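You operate a simulated robot arm through the tools that you are given. There is no shell and no other tool. Be economical: measure what you need, move in short steps, check, and stop when the job is done.

The job below is to be done with a simulated robot arm. You get a single attempt, and the scene is never put back.

Task
Take the white smoothing pad and put it on top of the cream blotter.

Only the result counts: the job must be done as asked and must still hold three seconds after the hand-in. Knocking over, shifting, dropping, spilling or breaking anything else fails it.

Robot
A 7-joint arm with a two-finger parallel gripper, fixed in place. Base frame: the origin is at the foot of the arm, x ahead of it, y to its left, z up; the work surface is at about z = 0. Readings come in m, degrees, newtons and seconds.
With the tool pointing down near the work surface it reaches from about 0.22 to 0.58 m from the base axis. Its first joint turns from -66.0 to 66.0 degrees. Payload 2.5 kg.
The tool frame sits at the grasp point between the pads (the TCP): z along the fingers, y along the line on which they close. The tips reach 0.023 m beyond it. The gripper opens to 0.094 m. The fingers are 0.038 m wide and 0.01 m thick; the gripper's body (0.054 by 0.096 m) begins 0.039 m behind the TCP.
Orientation is that of the tool frame in the base frame, as a unit quaternion [w, x, y, z]. With the fingers straight down and closing along the base's y, the tool's x points along the base's -x, its y along +y and its z along -z.

Tools
- The arm moves only by the tool step_arm. Its argument "increments" is one flat list of numbers, 7 for each row, row after row: the shift along the tool's x, y, z in units of 50 mm (1.0 is 50 mm), then the turn, a rotation vector about the tool's x, y, z in units of 8 degrees (1.0 is 8 degrees), then the finger opening in m, from 0 to 0.094. In form: [dx, dy, dz, wx, wy, wz, gripper, dx, dy, dz, wx, wy, wz, gripper, ...]. A call has 1 to 20 rows; each row shifts and turns the commanded pose from where the row before left it, along the tool's axes as they then stand. A call with a number of a shift or a turn outside -1 to 1 is refused whole. A row lasts 0.2 s, in which the tool goes at most 0.05 m and 8.6 degrees; a call with a longer step from one row to the next is refused whole, and so is a gripper value outside its range. A pose out of reach is approached as far as the arm can. The call stops where the force on the tool passes 40 N (or 10 N more than at its start, if that is more) or the arm is blocked; 0.2 s more then pass. The fingers move at their own pace (about 0.108 m/s each) and stop on an object; they squeeze with about 24 N. The grip force told is the motor's: it shows also when the fingers shut on nothing. Time passes only in rows, and 0.2 s behind the last, so rows that do not move let the fingers close. It gives the time, the measured TCP pose, the force on the tool (base axes), the opening and the grip force at its end, in the units of the frame above (readings bear some noise), and new pictures: "show" is both (left out), scene, wrist or none.
- Cameras (640 x 400 px; columns grow to the right, rows downward): "scene" is fixed at [0.1104, -0.4112, 0.5293]; the picture's right is [0.85, -0.52, 0.00], its down [-0.38, -0.61, -0.70] and it looks along [0.37, 0.59, -0.72] (base axes); focal length 315 px, centre (320, 200). "wrist" rides on the gripper at [-0.039, 0, -0.044] in the tool frame; the picture's right is [0.00, -1.00, 0.00], its down [0.97, 0.00, -0.24] and it looks along [0.24, 0.00, 0.97] (tool axes); focal length 218 px, centre (320, 200). There is no depth. A picture from a camera that has moved, and an enlarged one, comes with that camera's place and axes in the base frame and with its lens.
- inspect(camera, box): a new picture of the part [left, top, right, bottom] of that camera's present view, enlarged. The clock stands still meanwhile.
- sign_off(): hands the job in; it is judged then, once.

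Work in short steps. Places have to be worked out from the pictures, the camera data and where the tool is seen: move nearer, look again, correct. Check each grasp and each placing, and mend what went wrong. You have 90 turns and 150 pictures in all, those below and enlarged ones among them. Open the gripper and draw the arm clear of the work before you hand the job in, unless the task says otherwise; then end with one line.

The tools are called after "Emit:" as name(argument=value, ...) on one line, values as JSON. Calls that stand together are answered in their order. step_arm: Moves the arm, as the interface text tells. Its arguments: {"type":"object","properties":{"increments":{"type":"array"},"show":{"type":"string","enum":["both","scene","wrist","none"]}},"required":["increments"]} The other tools are called the same way: inspect (camera, box) takes an enlarged picture of a part of a camera's view; sign_off () hands the job in.

At the start:

```text
t: 0.0
ee_pos: [0.3667, -0.1708, 0.2601]
tool_rot: [0.0, 0.001, 1.0, 0.0]
contact_force: [0.4, -0.1, 0.1]
finger_gap: 0.0937
gripper_force: 0.1
```

scene: 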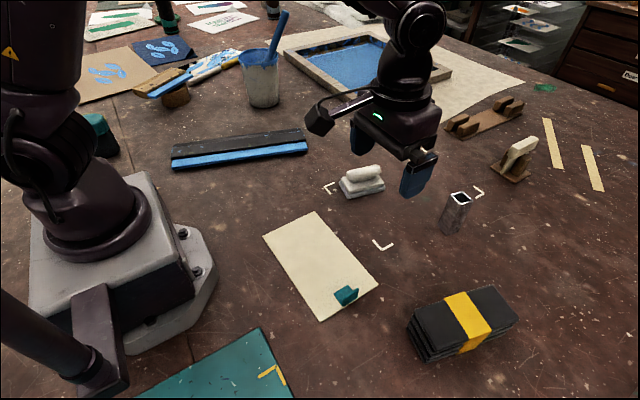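
wrist: 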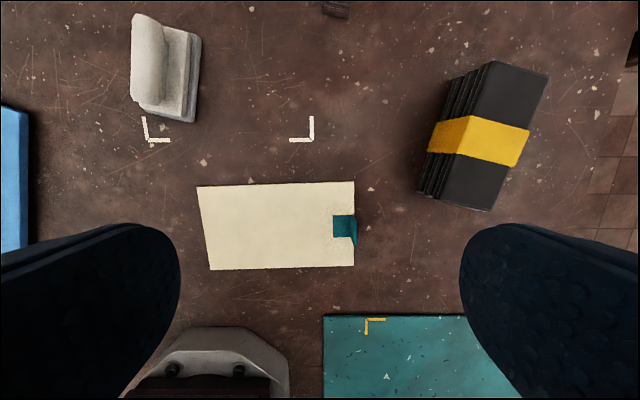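

The white pad appears to be near (0.49, 0.01) and the cream blotter near (0.29, -0.11), with a teal tab at its -y end. I'll enlarge both views to see the pad's shape and its handle.

Emit:
inspect(camera="scene", box=[300, 140, 420, 215])

Emit:
inspect(camera="wrist", box=[90, 0, 250, 150])

Emit:
inspect(camera="scene", box=[250, 200, 400, 330])

```text
5.33 times, centred on (360, 178) of scene
camera zoom: at [0.1104, -0.4112, 0.5293], right [0.85, -0.52, 0.0], down [-0.38, -0.61, -0.7], along [0.37, 0.59, -0.72], focal length 1680 px, centre (107, 320)
```

zoom: 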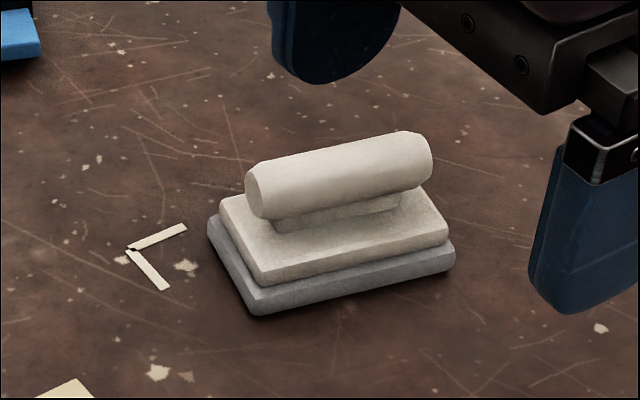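

```text
2.67 times, centred on (170, 75) of wrist
camera zoom: at [0.4063, -0.1707, 0.3025], right [0.0, -1.0, 0.0], down [-0.97, 0.0, 0.24], along [-0.24, 0.0, -0.97], focal length 582 px, centre (720, 533)
```

zoom: 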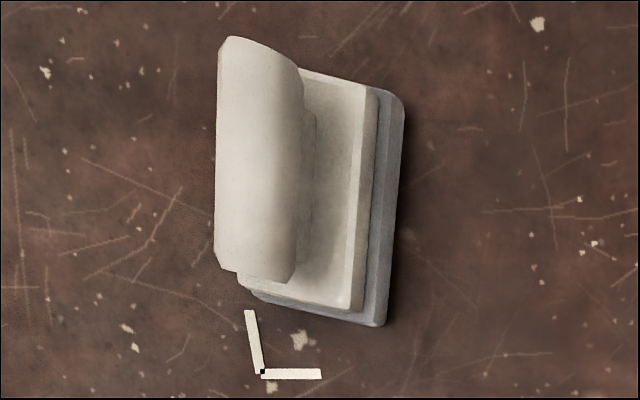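

```text
3.08 times, centred on (325, 265) of scene
camera zoom: at [0.1104, -0.4112, 0.5293], right [0.85, -0.52, 0.0], down [-0.38, -0.61, -0.7], along [0.37, 0.59, -0.72], focal length 969 px, centre (305, 0)
```

zoom: 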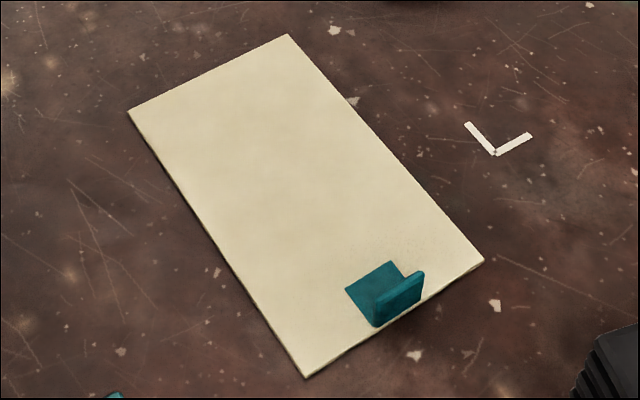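

The pad's base measures about 100 x 64 mm, is centred near (0.494, 0.015), and its handle axis sits about -13.5° from x. I'll move above it and turn the tool to match.

Emit:
step_arm(increments=[-0.423, 0.62, 0.267, 0, 0, 0, 0.094, -0.423, 0.62, 0.267, 0, 0, 0, 0.094, -0.423, 0.62, 0.267, 0, 0, 0, 0.094, -0.423, 0.62, 0.267, 0, 0, 0, 0.094, -0.423, 0.62, 0.267, 0, 0, 0, 0.094, -0.423, 0.62, 0.267, 0, 0, 0, 0.094, 0, 0, 0, 0, 0, 0.845, 0.094, 0, 0, 0, 0, 0, 0.845, 0.094])

```text
t: 1.8
ee_pos: [0.4947, 0.0168, 0.1793]
tool_rot: [0.0, 0.119, 0.993, 0.0]
contact_force: [-0.2, -0.4, 0.6]
finger_gap: 0.094
gripper_force: 0.1
camera wrist: at [0.5321, 0.0062, 0.2224], right [-0.24, -0.97, 0.0], down [-0.94, 0.23, 0.24], along [-0.23, 0.06, -0.97], focal length 218 px, centre (320, 200)
```

scene: 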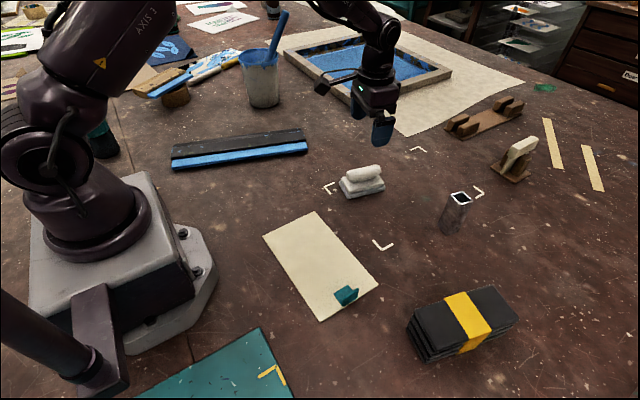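
wrist: 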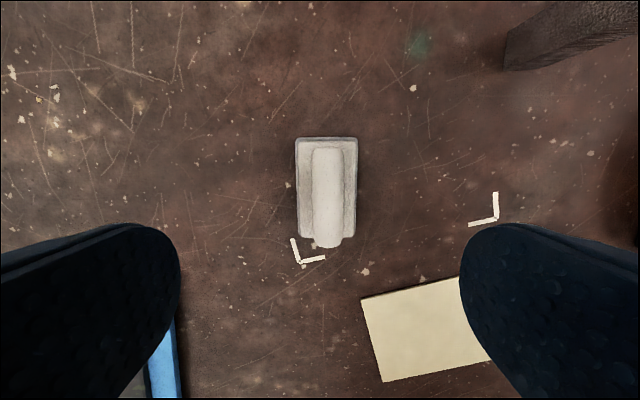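

The handle is about 7 px right of the image centre, so I'll shift about 6 mm along tool -y. I put the handle's centre at z≈0.040 with its top at about 0.052. I'll go down to 0.08 and look again.

Emit:
step_arm(increments=[0.02, -0.125, 0.5, 0, 0, 0, 0.094, 0, 0, 0.75, 0, 0, 0, 0.094, 0, 0, 0.72, 0, 0, 0, 0.094])

Emit:
inspect(camera="scene", box=[300, 120, 420, 215])

```text
t: 2.6
ee_pos: [0.4926, 0.0099, 0.0796]
tool_rot: [0.001, 0.118, 0.993, 0.0]
contact_force: [0.4, 0.7, -1.1]
finger_gap: 0.0938
gripper_force: 0.0
camera wrist: at [0.5302, 0.0002, 0.1233], right [-0.24, -0.97, 0.0], down [-0.94, 0.23, 0.24], along [-0.23, 0.06, -0.97], focal length 218 px, centre (320, 200)
```

scene: 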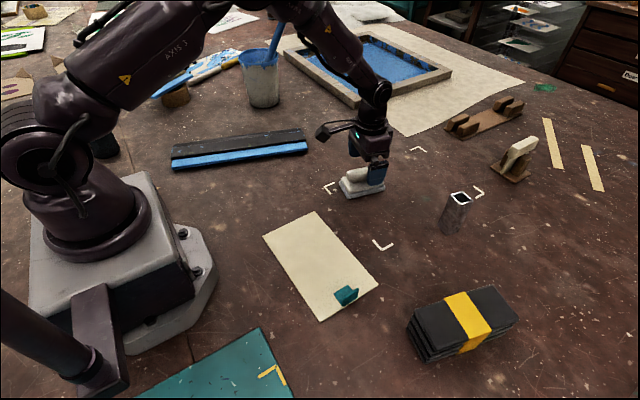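
wrist: 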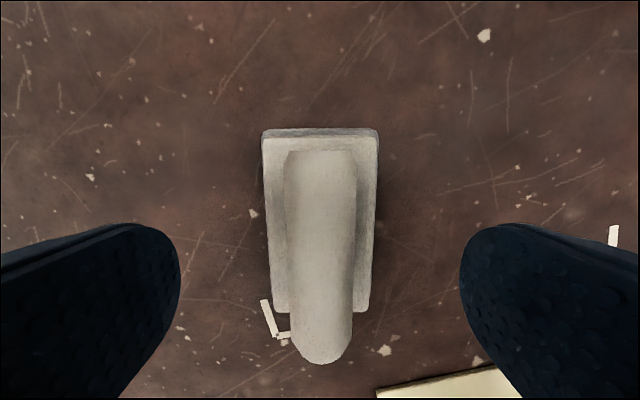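

```text
4.21 times, centred on (360, 168) of scene
camera zoom: at [0.1104, -0.4112, 0.5293], right [0.85, -0.52, 0.0], down [-0.38, -0.61, -0.7], along [0.37, 0.59, -0.72], focal length 1326 px, centre (152, 337)
```

zoom: 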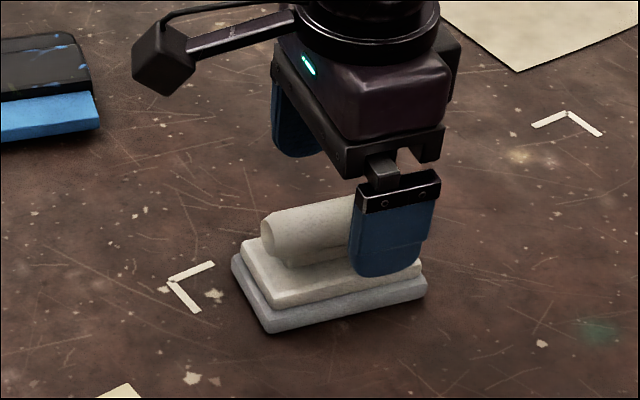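

The handle is centred between the fingers. I'll go down to z≈0.053, which puts the tips at about 0.030, and close on the handle.

Emit:
step_arm(increments=[0.08, 0, 0.27, 0, 0, 0, 0.094, 0, 0, 0.26, 0, 0, 0, 0.094, 0, 0, 0, 0, 0, 0, 0.0, 0, 0, 0, 0, 0, 0, 0.0, 0, 0, 0, 0, 0, 0, 0.0])

Emit:
inspect(camera="scene", box=[300, 120, 420, 215])

```text
t: 3.8
ee_pos: [0.4883, 0.0106, 0.0528]
tool_rot: [0.0, 0.118, 0.993, 0.0]
contact_force: [0.0, -1.2, 0.5]
finger_gap: 0.0256
gripper_force: 24.2
camera wrist: at [0.526, 0.0017, 0.0969], right [-0.23, -0.97, 0.0], down [-0.94, 0.23, 0.24], along [-0.23, 0.06, -0.97], focal length 218 px, centre (320, 200)
```

scene: 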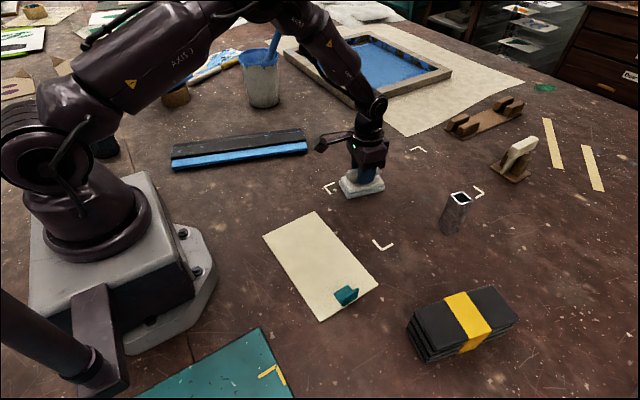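
wrist: 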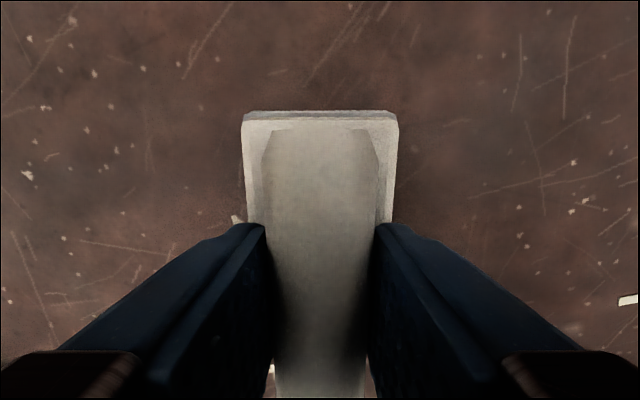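

```text
4.21 times, centred on (360, 168) of scene
camera zoom: at [0.1104, -0.4112, 0.5293], right [0.85, -0.52, 0.0], down [-0.38, -0.61, -0.7], along [0.37, 0.59, -0.72], focal length 1326 px, centre (152, 337)
```

zoom: 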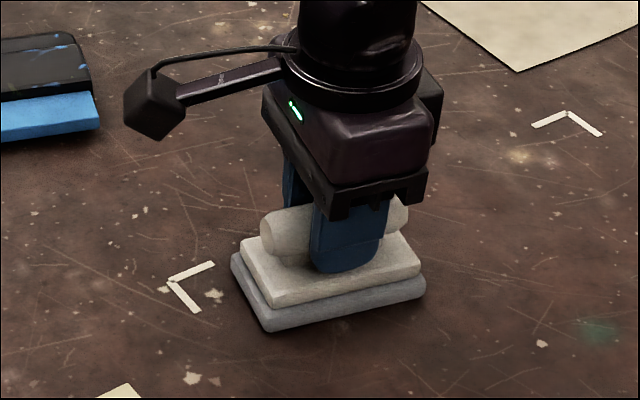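

Gripped, with a gap of 25.6 mm at 24 N. I'll lift 80 mm and turn back to square before carrying it, then check.

Emit:
step_arm(increments=[0, 0, -0.2, 0, 0, 0, 0, 0, 0, -0.4, 0, 0, 0, 0, 0, 0, -0.5, 0, 0, 0, 0, 0, 0, -0.5, 0, 0, 0, 0, 0, 0, 0, 0, 0, -0.564, 0, 0, 0, 0, 0, 0, -0.564, 0, 0, 0, 0, 0, 0, -0.564, 0])

```text
t: 5.4
ee_pos: [0.4885, 0.0105, 0.1337]
tool_rot: [0.0, 0.0, 1.0, 0.0]
contact_force: [-0.5, 1.0, 0.4]
finger_gap: 0.0
gripper_force: 23.8
camera wrist: at [0.5269, 0.0103, 0.177], right [0.0, -1.0, 0.0], down [-0.97, 0.0, 0.24], along [-0.24, 0.0, -0.97], focal length 218 px, centre (320, 200)
```

scene: 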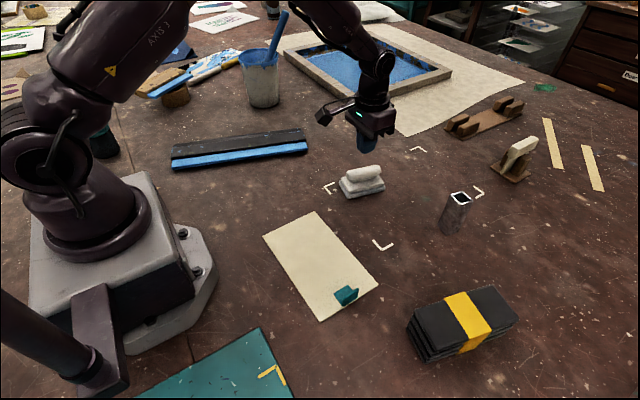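
wrist: 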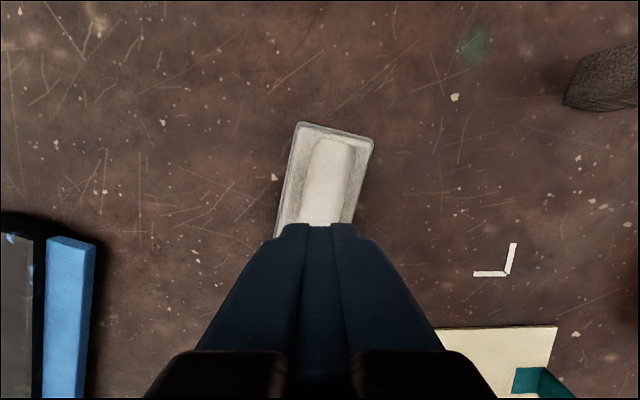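

The gap fell to zero and the pad is still on the table, so it slipped out of the fingers during the lift. I'll turn back to the pad's angle and look closely to see whether it moved and what shape the handle is.

Emit:
step_arm(increments=[0, 0, 0, 0, 0, 0.845, 0.094, 0, 0, 0, 0, 0, 0.845, 0.094, 0, 0, 0, 0, 0, 0, 0.094], show="wrist")

Emit:
inspect(camera="scene", box=[330, 155, 394, 205])

Emit:
inspect(camera="wrist", box=[260, 100, 390, 260])

```text
t: 6.2
ee_pos: [0.4887, 0.0098, 0.1327]
tool_rot: [0.0, 0.119, 0.993, 0.0]
contact_force: [-0.2, -0.1, 0.6]
finger_gap: 0.0938
gripper_force: 0.0
camera wrist: at [0.5257, 0.0011, 0.1769], right [-0.24, -0.97, 0.0], down [-0.94, 0.23, 0.24], along [-0.23, 0.06, -0.97], focal length 218 px, centre (320, 200)
```

wrist: 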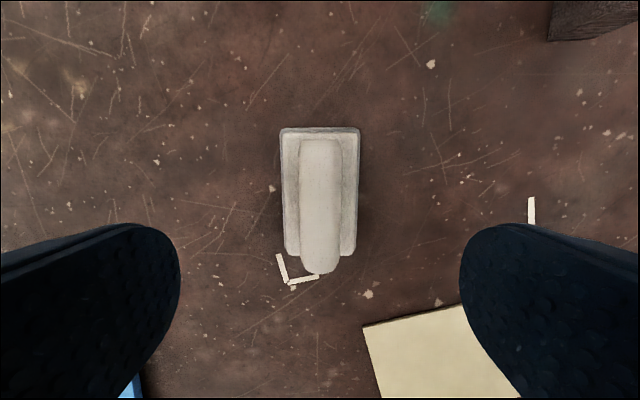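

```text
8.00 times, centred on (362, 180) of scene
camera zoom: at [0.1104, -0.4112, 0.5293], right [0.85, -0.52, 0.0], down [-0.38, -0.61, -0.7], along [0.37, 0.59, -0.72], focal length 2520 px, centre (-16, 360)
```

zoom: 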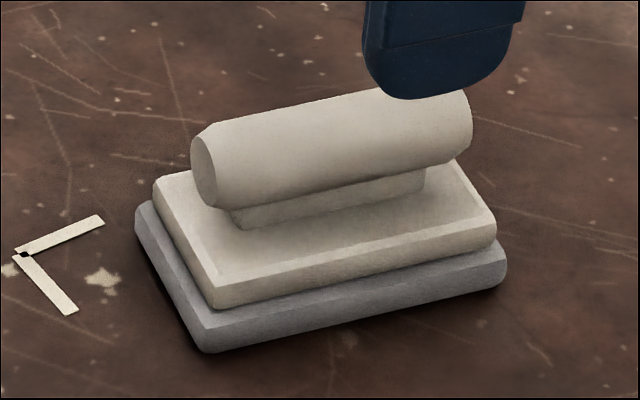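

```text
2.50 times, centred on (325, 180) of wrist
camera zoom: at [0.5257, 0.0011, 0.1769], right [-0.24, -0.97, 0.0], down [-0.94, 0.23, 0.24], along [-0.23, 0.06, -0.97], focal length 546 px, centre (308, 250)
```

zoom: 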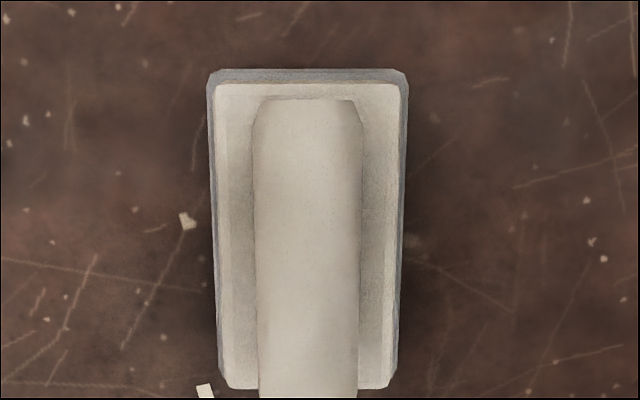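

The pad hasn't moved. Its handle is a cylinder about 26 mm across on a narrow web, so a deeper grip and a slower lift should help. I'll set the fingers to 42 mm and go down carefully until they're near the plate top, watching the force.

Emit:
step_arm(increments=[0, 0, 0.5, 0, 0, 0, 0.042, 0, 0, 0.5, 0, 0, 0, 0.042, 0, 0, 0.4, 0, 0, 0, 0.042, 0, 0, 0.2, 0, 0, 0, 0.042, 0, 0, 0.06, 0, 0, 0, 0.042], show="none")

Emit:
inspect(camera="scene", box=[330, 155, 394, 205])

```text
t: 7.4
ee_pos: [0.4886, 0.0099, 0.0494]
tool_rot: [0.0, 0.118, 0.993, 0.0]
contact_force: [0.5, 1.1, -0.5]
finger_gap: 0.0418
gripper_force: 0.1
```

```text
8.00 times, centred on (362, 180) of scene
camera zoom: at [0.1104, -0.4112, 0.5293], right [0.85, -0.52, 0.0], down [-0.38, -0.61, -0.7], along [0.37, 0.59, -0.72], focal length 2520 px, centre (-16, 360)
```

zoom: 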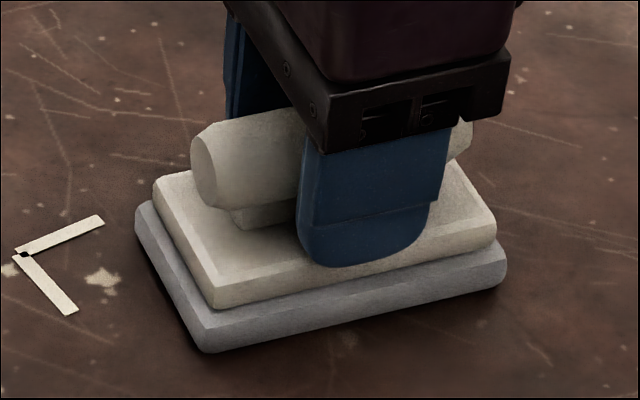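

No contact yet, with the tips at about 0.026. I'll go 2.5 mm lower, close, let the grip settle and lift 4 mm slowly while reading the force.

Emit:
step_arm(increments=[0, 0, 0.025, 0, 0, 0, 0.042, 0, 0, 0.025, 0, 0, 0, 0.042], show="none")

Emit:
step_arm(increments=[0, 0, 0, 0, 0, 0, 0, 0, 0, 0, 0, 0, 0, 0, 0, 0, 0, 0, 0, 0, 0], show="none")

Emit:
step_arm(increments=[0, 0, -0.02, 0, 0, 0, 0, 0, 0, -0.02, 0, 0, 0, 0, 0, 0, -0.02, 0, 0, 0, 0, 0, 0, -0.02, 0, 0, 0, 0], show="none")

Emit:
inspect(camera="scene", box=[330, 155, 394, 205])

```text
t: 8.0
ee_pos: [0.4877, 0.0099, 0.0481]
tool_rot: [0.001, 0.119, 0.993, -0.001]
contact_force: [-5.6, -0.9, 13.1]
finger_gap: 0.0418
gripper_force: 0.1
```

```text
t: 8.8
ee_pos: [0.4882, 0.0096, 0.0482]
tool_rot: [0.003, 0.118, 0.993, -0.001]
contact_force: [4.2, -0.4, 15.2]
finger_gap: 0.0256
gripper_force: 24.4
```

```text
t: 9.8
ee_pos: [0.4869, 0.0105, 0.0503]
tool_rot: [-0.002, 0.118, 0.993, 0.0]
contact_force: [0.0, 0.0, 0.4]
finger_gap: 0.0257
gripper_force: 24.2
```

```text
8.00 times, centred on (362, 180) of scene
camera zoom: at [0.1104, -0.4112, 0.5293], right [0.85, -0.52, 0.0], down [-0.38, -0.61, -0.7], along [0.37, 0.59, -0.72], focal length 2520 px, centre (-16, 360)
```

zoom: 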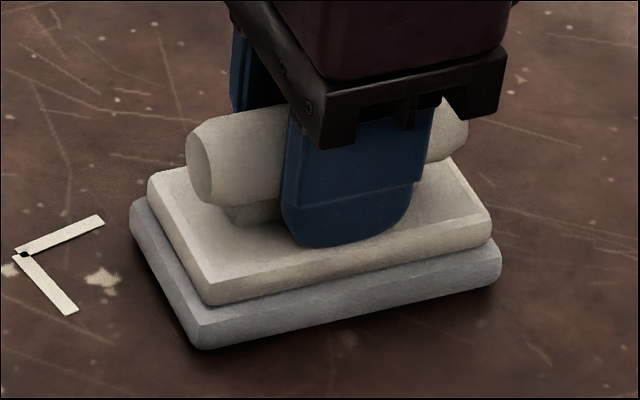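

The tips touched the plate at TCP z≈0.048. The grip at 25.7 mm is holding, so I'll keep lifting slowly and check.

Emit:
step_arm(increments=[0, 0, -0.03, 0, 0, 0, 0, 0, 0, -0.03, 0, 0, 0, 0, 0, 0, -0.03, 0, 0, 0, 0, 0, 0, -0.03, 0, 0, 0, 0, 0, 0, -0.03, 0, 0, 0, 0, 0, 0, -0.03, 0, 0, 0, 0], show="none")

Emit:
inspect(camera="scene", box=[330, 155, 394, 205])

```text
t: 11.2
ee_pos: [0.4877, 0.0112, 0.0619]
tool_rot: [0.0, 0.119, 0.993, 0.001]
contact_force: [0.8, 0.8, -0.9]
finger_gap: 0.0254
gripper_force: 23.7
```

```text
8.00 times, centred on (362, 180) of scene
camera zoom: at [0.1104, -0.4112, 0.5293], right [0.85, -0.52, 0.0], down [-0.38, -0.61, -0.7], along [0.37, 0.59, -0.72], focal length 2520 px, centre (-16, 360)
```

zoom: 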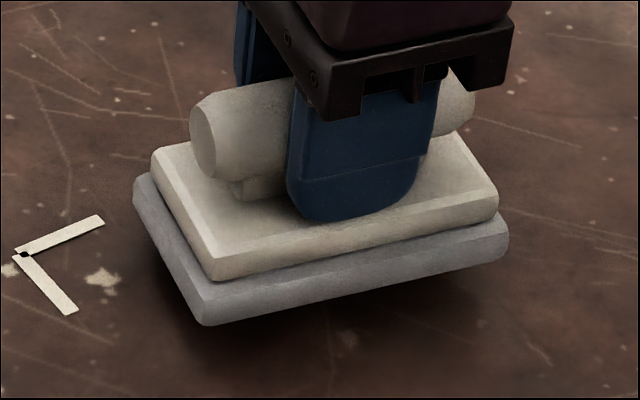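

The pad is lifted and level. I'll keep the carry low and gentle, so just a bit more height, then square the angle and check the grip.

Emit:
step_arm(increments=[0, 0, -0.05, 0, 0, 0, 0, 0, 0, -0.05, 0, 0, 0, 0, 0, 0, -0.05, 0, 0, 0, 0, 0, 0, -0.03, 0, 0, -0.28, 0, 0, 0, 0, 0, 0, -0.28, 0, 0, 0, 0, 0, 0, -0.28, 0, 0, 0, 0, 0, 0, -0.28, 0, 0, 0, 0, 0, 0, -0.28, 0, 0, 0, 0, 0, 0, -0.28, 0], show="wrist")

Emit:
inspect(camera="scene", box=[330, 155, 394, 205])

```text
t: 13.2
ee_pos: [0.4881, 0.0099, 0.0701]
tool_rot: [-0.001, 0.001, 1.0, 0.001]
contact_force: [-0.1, -0.8, -1.1]
finger_gap: 0.0257
gripper_force: 24.1
camera wrist: at [0.5267, 0.01, 0.1135], right [0.0, -1.0, 0.0], down [-0.97, 0.0, 0.24], along [-0.24, 0.0, -0.97], focal length 218 px, centre (320, 200)
```

wrist: 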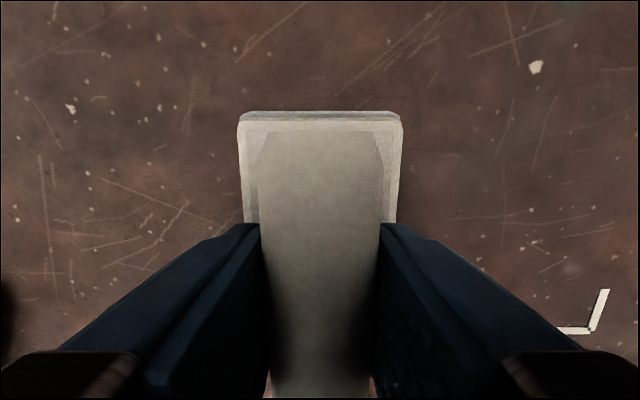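

```text
8.00 times, centred on (362, 180) of scene
camera zoom: at [0.1104, -0.4112, 0.5293], right [0.85, -0.52, 0.0], down [-0.38, -0.61, -0.7], along [0.37, 0.59, -0.72], focal length 2520 px, centre (-16, 360)
```

zoom: 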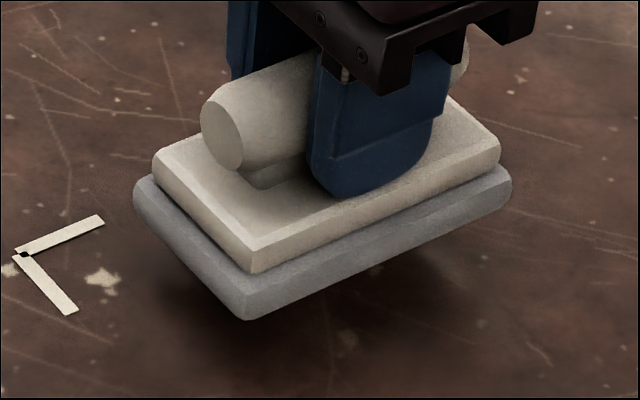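

It's held, level and squared. I'll carry it halfway toward the blotter at low speed.

Emit:
step_arm(increments=[0.1, -0.06, 0, 0, 0, 0, 0, 0.22, -0.125, 0, 0, 0, 0, 0, 0.22, -0.125, 0, 0, 0, 0, 0, 0.22, -0.125, 0, 0, 0, 0, 0, 0.22, -0.125, 0, 0, 0, 0, 0, 0.22, -0.125, 0, 0, 0, 0, 0, 0.22, -0.125, 0, 0, 0, 0, 0, 0.22, -0.125, 0, 0, 0, 0, 0, 0.22, -0.125, 0, 0, 0, 0, 0, 0.1, -0.06, 0, 0, 0, 0, 0], show="scene")

Emit:
inspect(camera="scene", box=[290, 170, 386, 245])

```text
t: 15.4
ee_pos: [0.3889, -0.046, 0.0702]
tool_rot: [0.0, 0.002, 1.0, 0.0]
contact_force: [0.0, 0.3, -0.7]
finger_gap: 0.0257
gripper_force: 23.8
```

scene: 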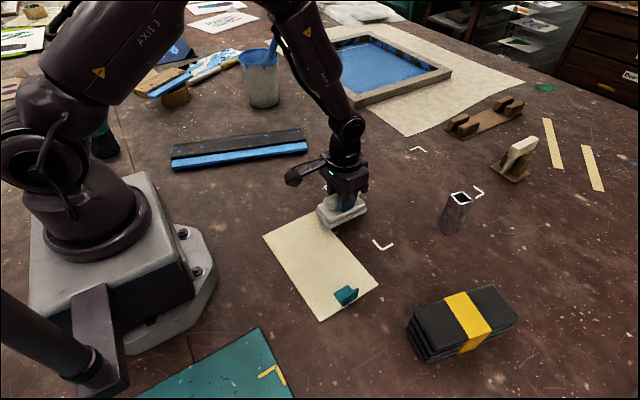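

```text
5.33 times, centred on (338, 208) of scene
camera zoom: at [0.1104, -0.4112, 0.5293], right [0.85, -0.52, 0.0], down [-0.38, -0.61, -0.7], along [0.37, 0.59, -0.72], focal length 1680 px, centre (224, 160)
```

zoom: 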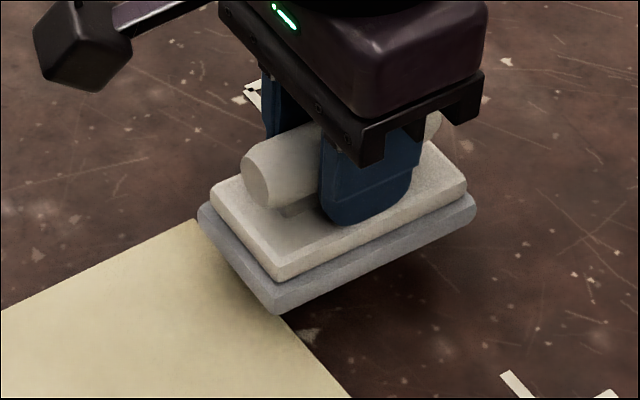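

The grip is steady. I'll carry on over the blotter to TCP ≈(0.286, -0.105).

Emit:
step_arm(increments=[0.106, -0.068, 0, 0, 0, 0, 0, 0.231, -0.131, 0, 0, 0, 0, 0, 0.231, -0.131, 0, 0, 0, 0, 0, 0.231, -0.131, 0, 0, 0, 0, 0, 0.231, -0.131, 0, 0, 0, 0, 0, 0.231, -0.131, 0, 0, 0, 0, 0, 0.231, -0.131, 0, 0, 0, 0, 0, 0.231, -0.131, 0, 0, 0, 0, 0, 0.231, -0.131, 0, 0, 0, 0, 0, 0.106, -0.064, 0, 0, 0, 0, 0], show="wrist")

Emit:
inspect(camera="scene", box=[250, 200, 400, 330])

```text
t: 17.6
ee_pos: [0.2866, -0.1046, 0.0692]
tool_rot: [0.0, 0.001, 1.0, 0.0]
contact_force: [-0.3, 0.1, -1.8]
finger_gap: 0.0256
gripper_force: 23.7
camera wrist: at [0.3249, -0.1042, 0.1138], right [0.0, -1.0, 0.0], down [-0.97, 0.0, 0.24], along [-0.24, 0.0, -0.97], focal length 218 px, centre (320, 200)
```

wrist: 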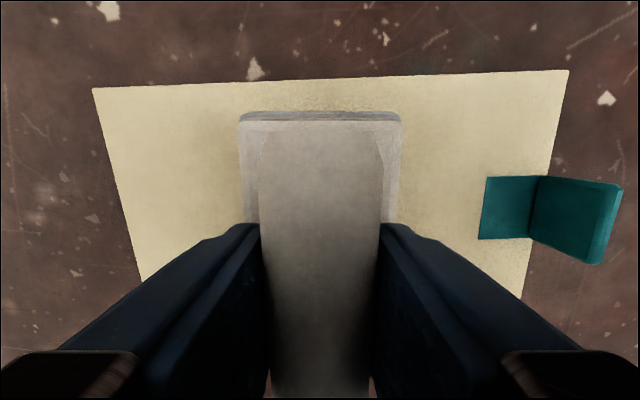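

```text
3.08 times, centred on (325, 265) of scene
camera zoom: at [0.1104, -0.4112, 0.5293], right [0.85, -0.52, 0.0], down [-0.38, -0.61, -0.7], along [0.37, 0.59, -0.72], focal length 969 px, centre (305, 0)
```

zoom: 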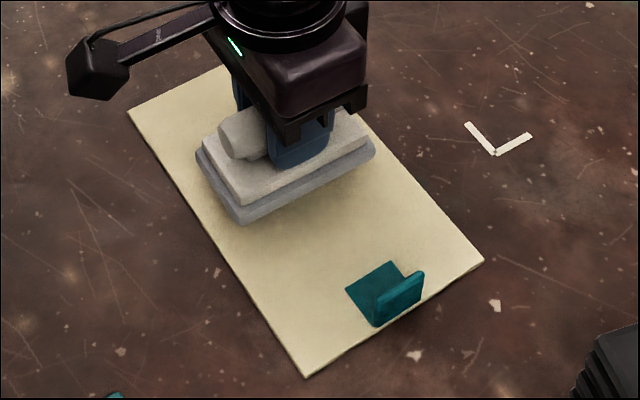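

The pad spans x≈0.237–0.337 over a blotter of 0.227–0.355, clear of the tab. I'll nudge it 3 mm in +x and lower it gently.

Emit:
step_arm(increments=[-0.06, 0, 0, 0, 0, 0, 0, 0, 0, 0.05, 0, 0, 0, 0, 0, 0, 0.05, 0, 0, 0, 0, 0, 0, 0.05, 0, 0, 0, 0, 0, 0, 0.05, 0, 0, 0, 0, 0, 0, 0.05, 0, 0, 0, 0, 0, 0, 0.04, 0, 0, 0, 0], show="none")

Emit:
step_arm(increments=[0, 0, 0.02, 0, 0, 0, 0, 0, 0, 0.02, 0, 0, 0, 0], show="none")

Emit:
inspect(camera="scene", box=[270, 210, 380, 290])

```text
t: 19.2
ee_pos: [0.2887, -0.1044, 0.0556]
tool_rot: [0.001, 0.001, 1.0, 0.0]
contact_force: [-0.1, 0.6, -0.8]
finger_gap: 0.0253
gripper_force: 24.2
```

```text
t: 19.8
ee_pos: [0.2902, -0.104, 0.0521]
tool_rot: [0.0, 0.001, 1.0, 0.0]
contact_force: [-0.7, -0.1, -1.1]
finger_gap: 0.0254
gripper_force: 24.0
```

```text
5.00 times, centred on (325, 250) of scene
camera zoom: at [0.1104, -0.4112, 0.5293], right [0.85, -0.52, 0.0], down [-0.38, -0.61, -0.7], along [0.37, 0.59, -0.72], focal length 1575 px, centre (295, -50)
```

zoom: 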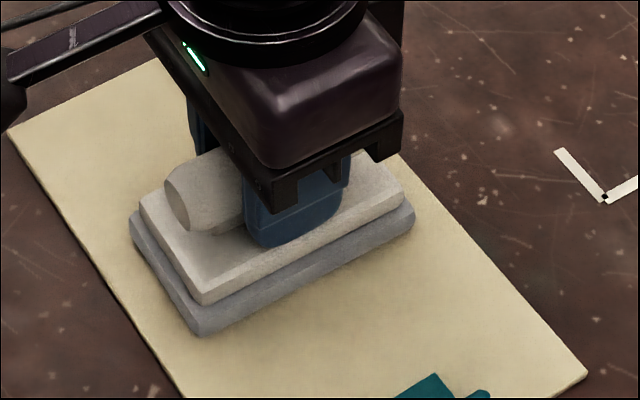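

No contact force yet, so I'll lower in 1 mm steps until it touches.

Emit:
step_arm(increments=[0, 0, 0.02, 0, 0, 0, 0], show="none")

Emit:
step_arm(increments=[0, 0, 0.02, 0, 0, 0, 0], show="none")

```text
t: 20.2
ee_pos: [0.2889, -0.1038, 0.0522]
tool_rot: [0.001, 0.001, 1.0, 0.0]
contact_force: [-3.4, 1.1, 12.9]
finger_gap: 0.0257
gripper_force: 24.1
```

```text
t: 20.6
ee_pos: [0.2909, -0.1038, 0.052]
tool_rot: [0.001, 0.0, 1.0, -0.001]
contact_force: [-4.2, 1.4, 31.2]
finger_gap: 0.0257
gripper_force: 24.4
```

The pad is resting on the blotter. I'll back off the pressing force, open, then rise straight up.

Emit:
step_arm(increments=[0, 0, -0.032, 0, 0, 0, 0, 0, 0, 0, 0, 0, 0, 0.06, 0, 0, 0, 0, 0, 0, 0.06], show="none")

Emit:
step_arm(increments=[0, 0, -0.1, 0, 0, 0, 0.06, 0, 0, -0.3, 0, 0, 0, 0.06, 0, 0, -0.7, 0, 0, 0, 0.06, 0, 0, -0.8, 0, 0, 0, 0.06, 0, 0, -0.8, 0, 0, 0, 0.06, -0.6, 0, -0.4, 0, 0, 0, 0.06, -0.6, 0, 0, 0, 0, 0, 0.06, -0.6, 0, 0, 0, 0, 0, 0.06])

Emit:
inspect(camera="scene", box=[250, 200, 400, 330])

```text
t: 21.4
ee_pos: [0.29, -0.1041, 0.0529]
tool_rot: [0.0, 0.001, 1.0, 0.0]
contact_force: [0.5, 0.5, 5.0]
finger_gap: 0.0587
gripper_force: 0.0
```

```text
t: 23.2
ee_pos: [0.3803, -0.1051, 0.2072]
tool_rot: [-0.001, 0.001, 1.0, 0.0]
contact_force: [0.4, -0.6, -0.1]
finger_gap: 0.06
gripper_force: 0.0
camera wrist: at [0.4183, -0.1045, 0.2511], right [0.0, -1.0, 0.0], down [-0.97, 0.0, 0.24], along [-0.24, 0.0, -0.97], focal length 218 px, centre (320, 200)
```

scene: 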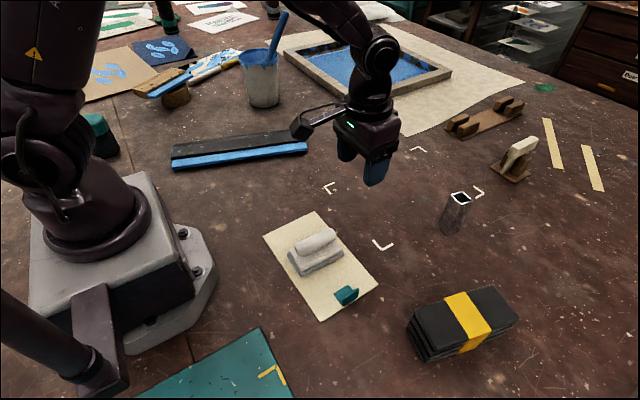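
wrist: 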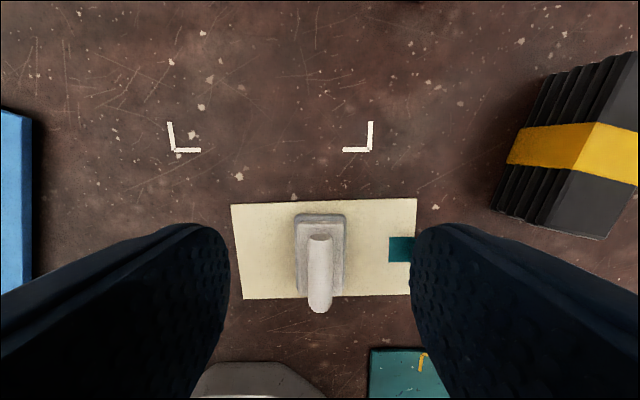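

```text
3.08 times, centred on (325, 265) of scene
camera zoom: at [0.1104, -0.4112, 0.5293], right [0.85, -0.52, 0.0], down [-0.38, -0.61, -0.7], along [0.37, 0.59, -0.72], focal length 969 px, centre (305, 0)
```

zoom: 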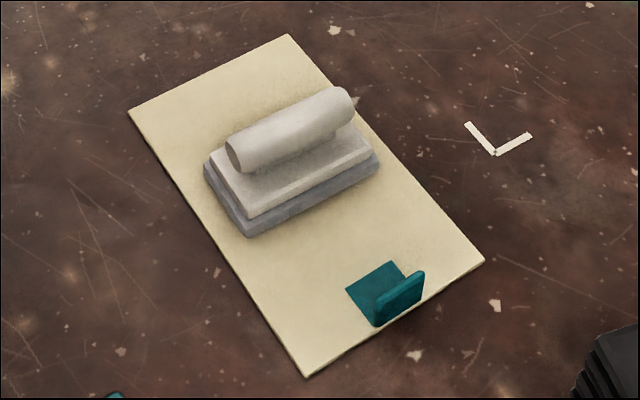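

The pad sits flat and fully on the blotter. The blotter and tab haven't moved, and the gripper is open and clear, so I'm handing in.

Emit:
sign_off()

```text
The job is handed in.
```

The white smoothing pad is resting flat on top of the cream blotter; it slipped from the first grip but stayed put, and nothing else was moved.
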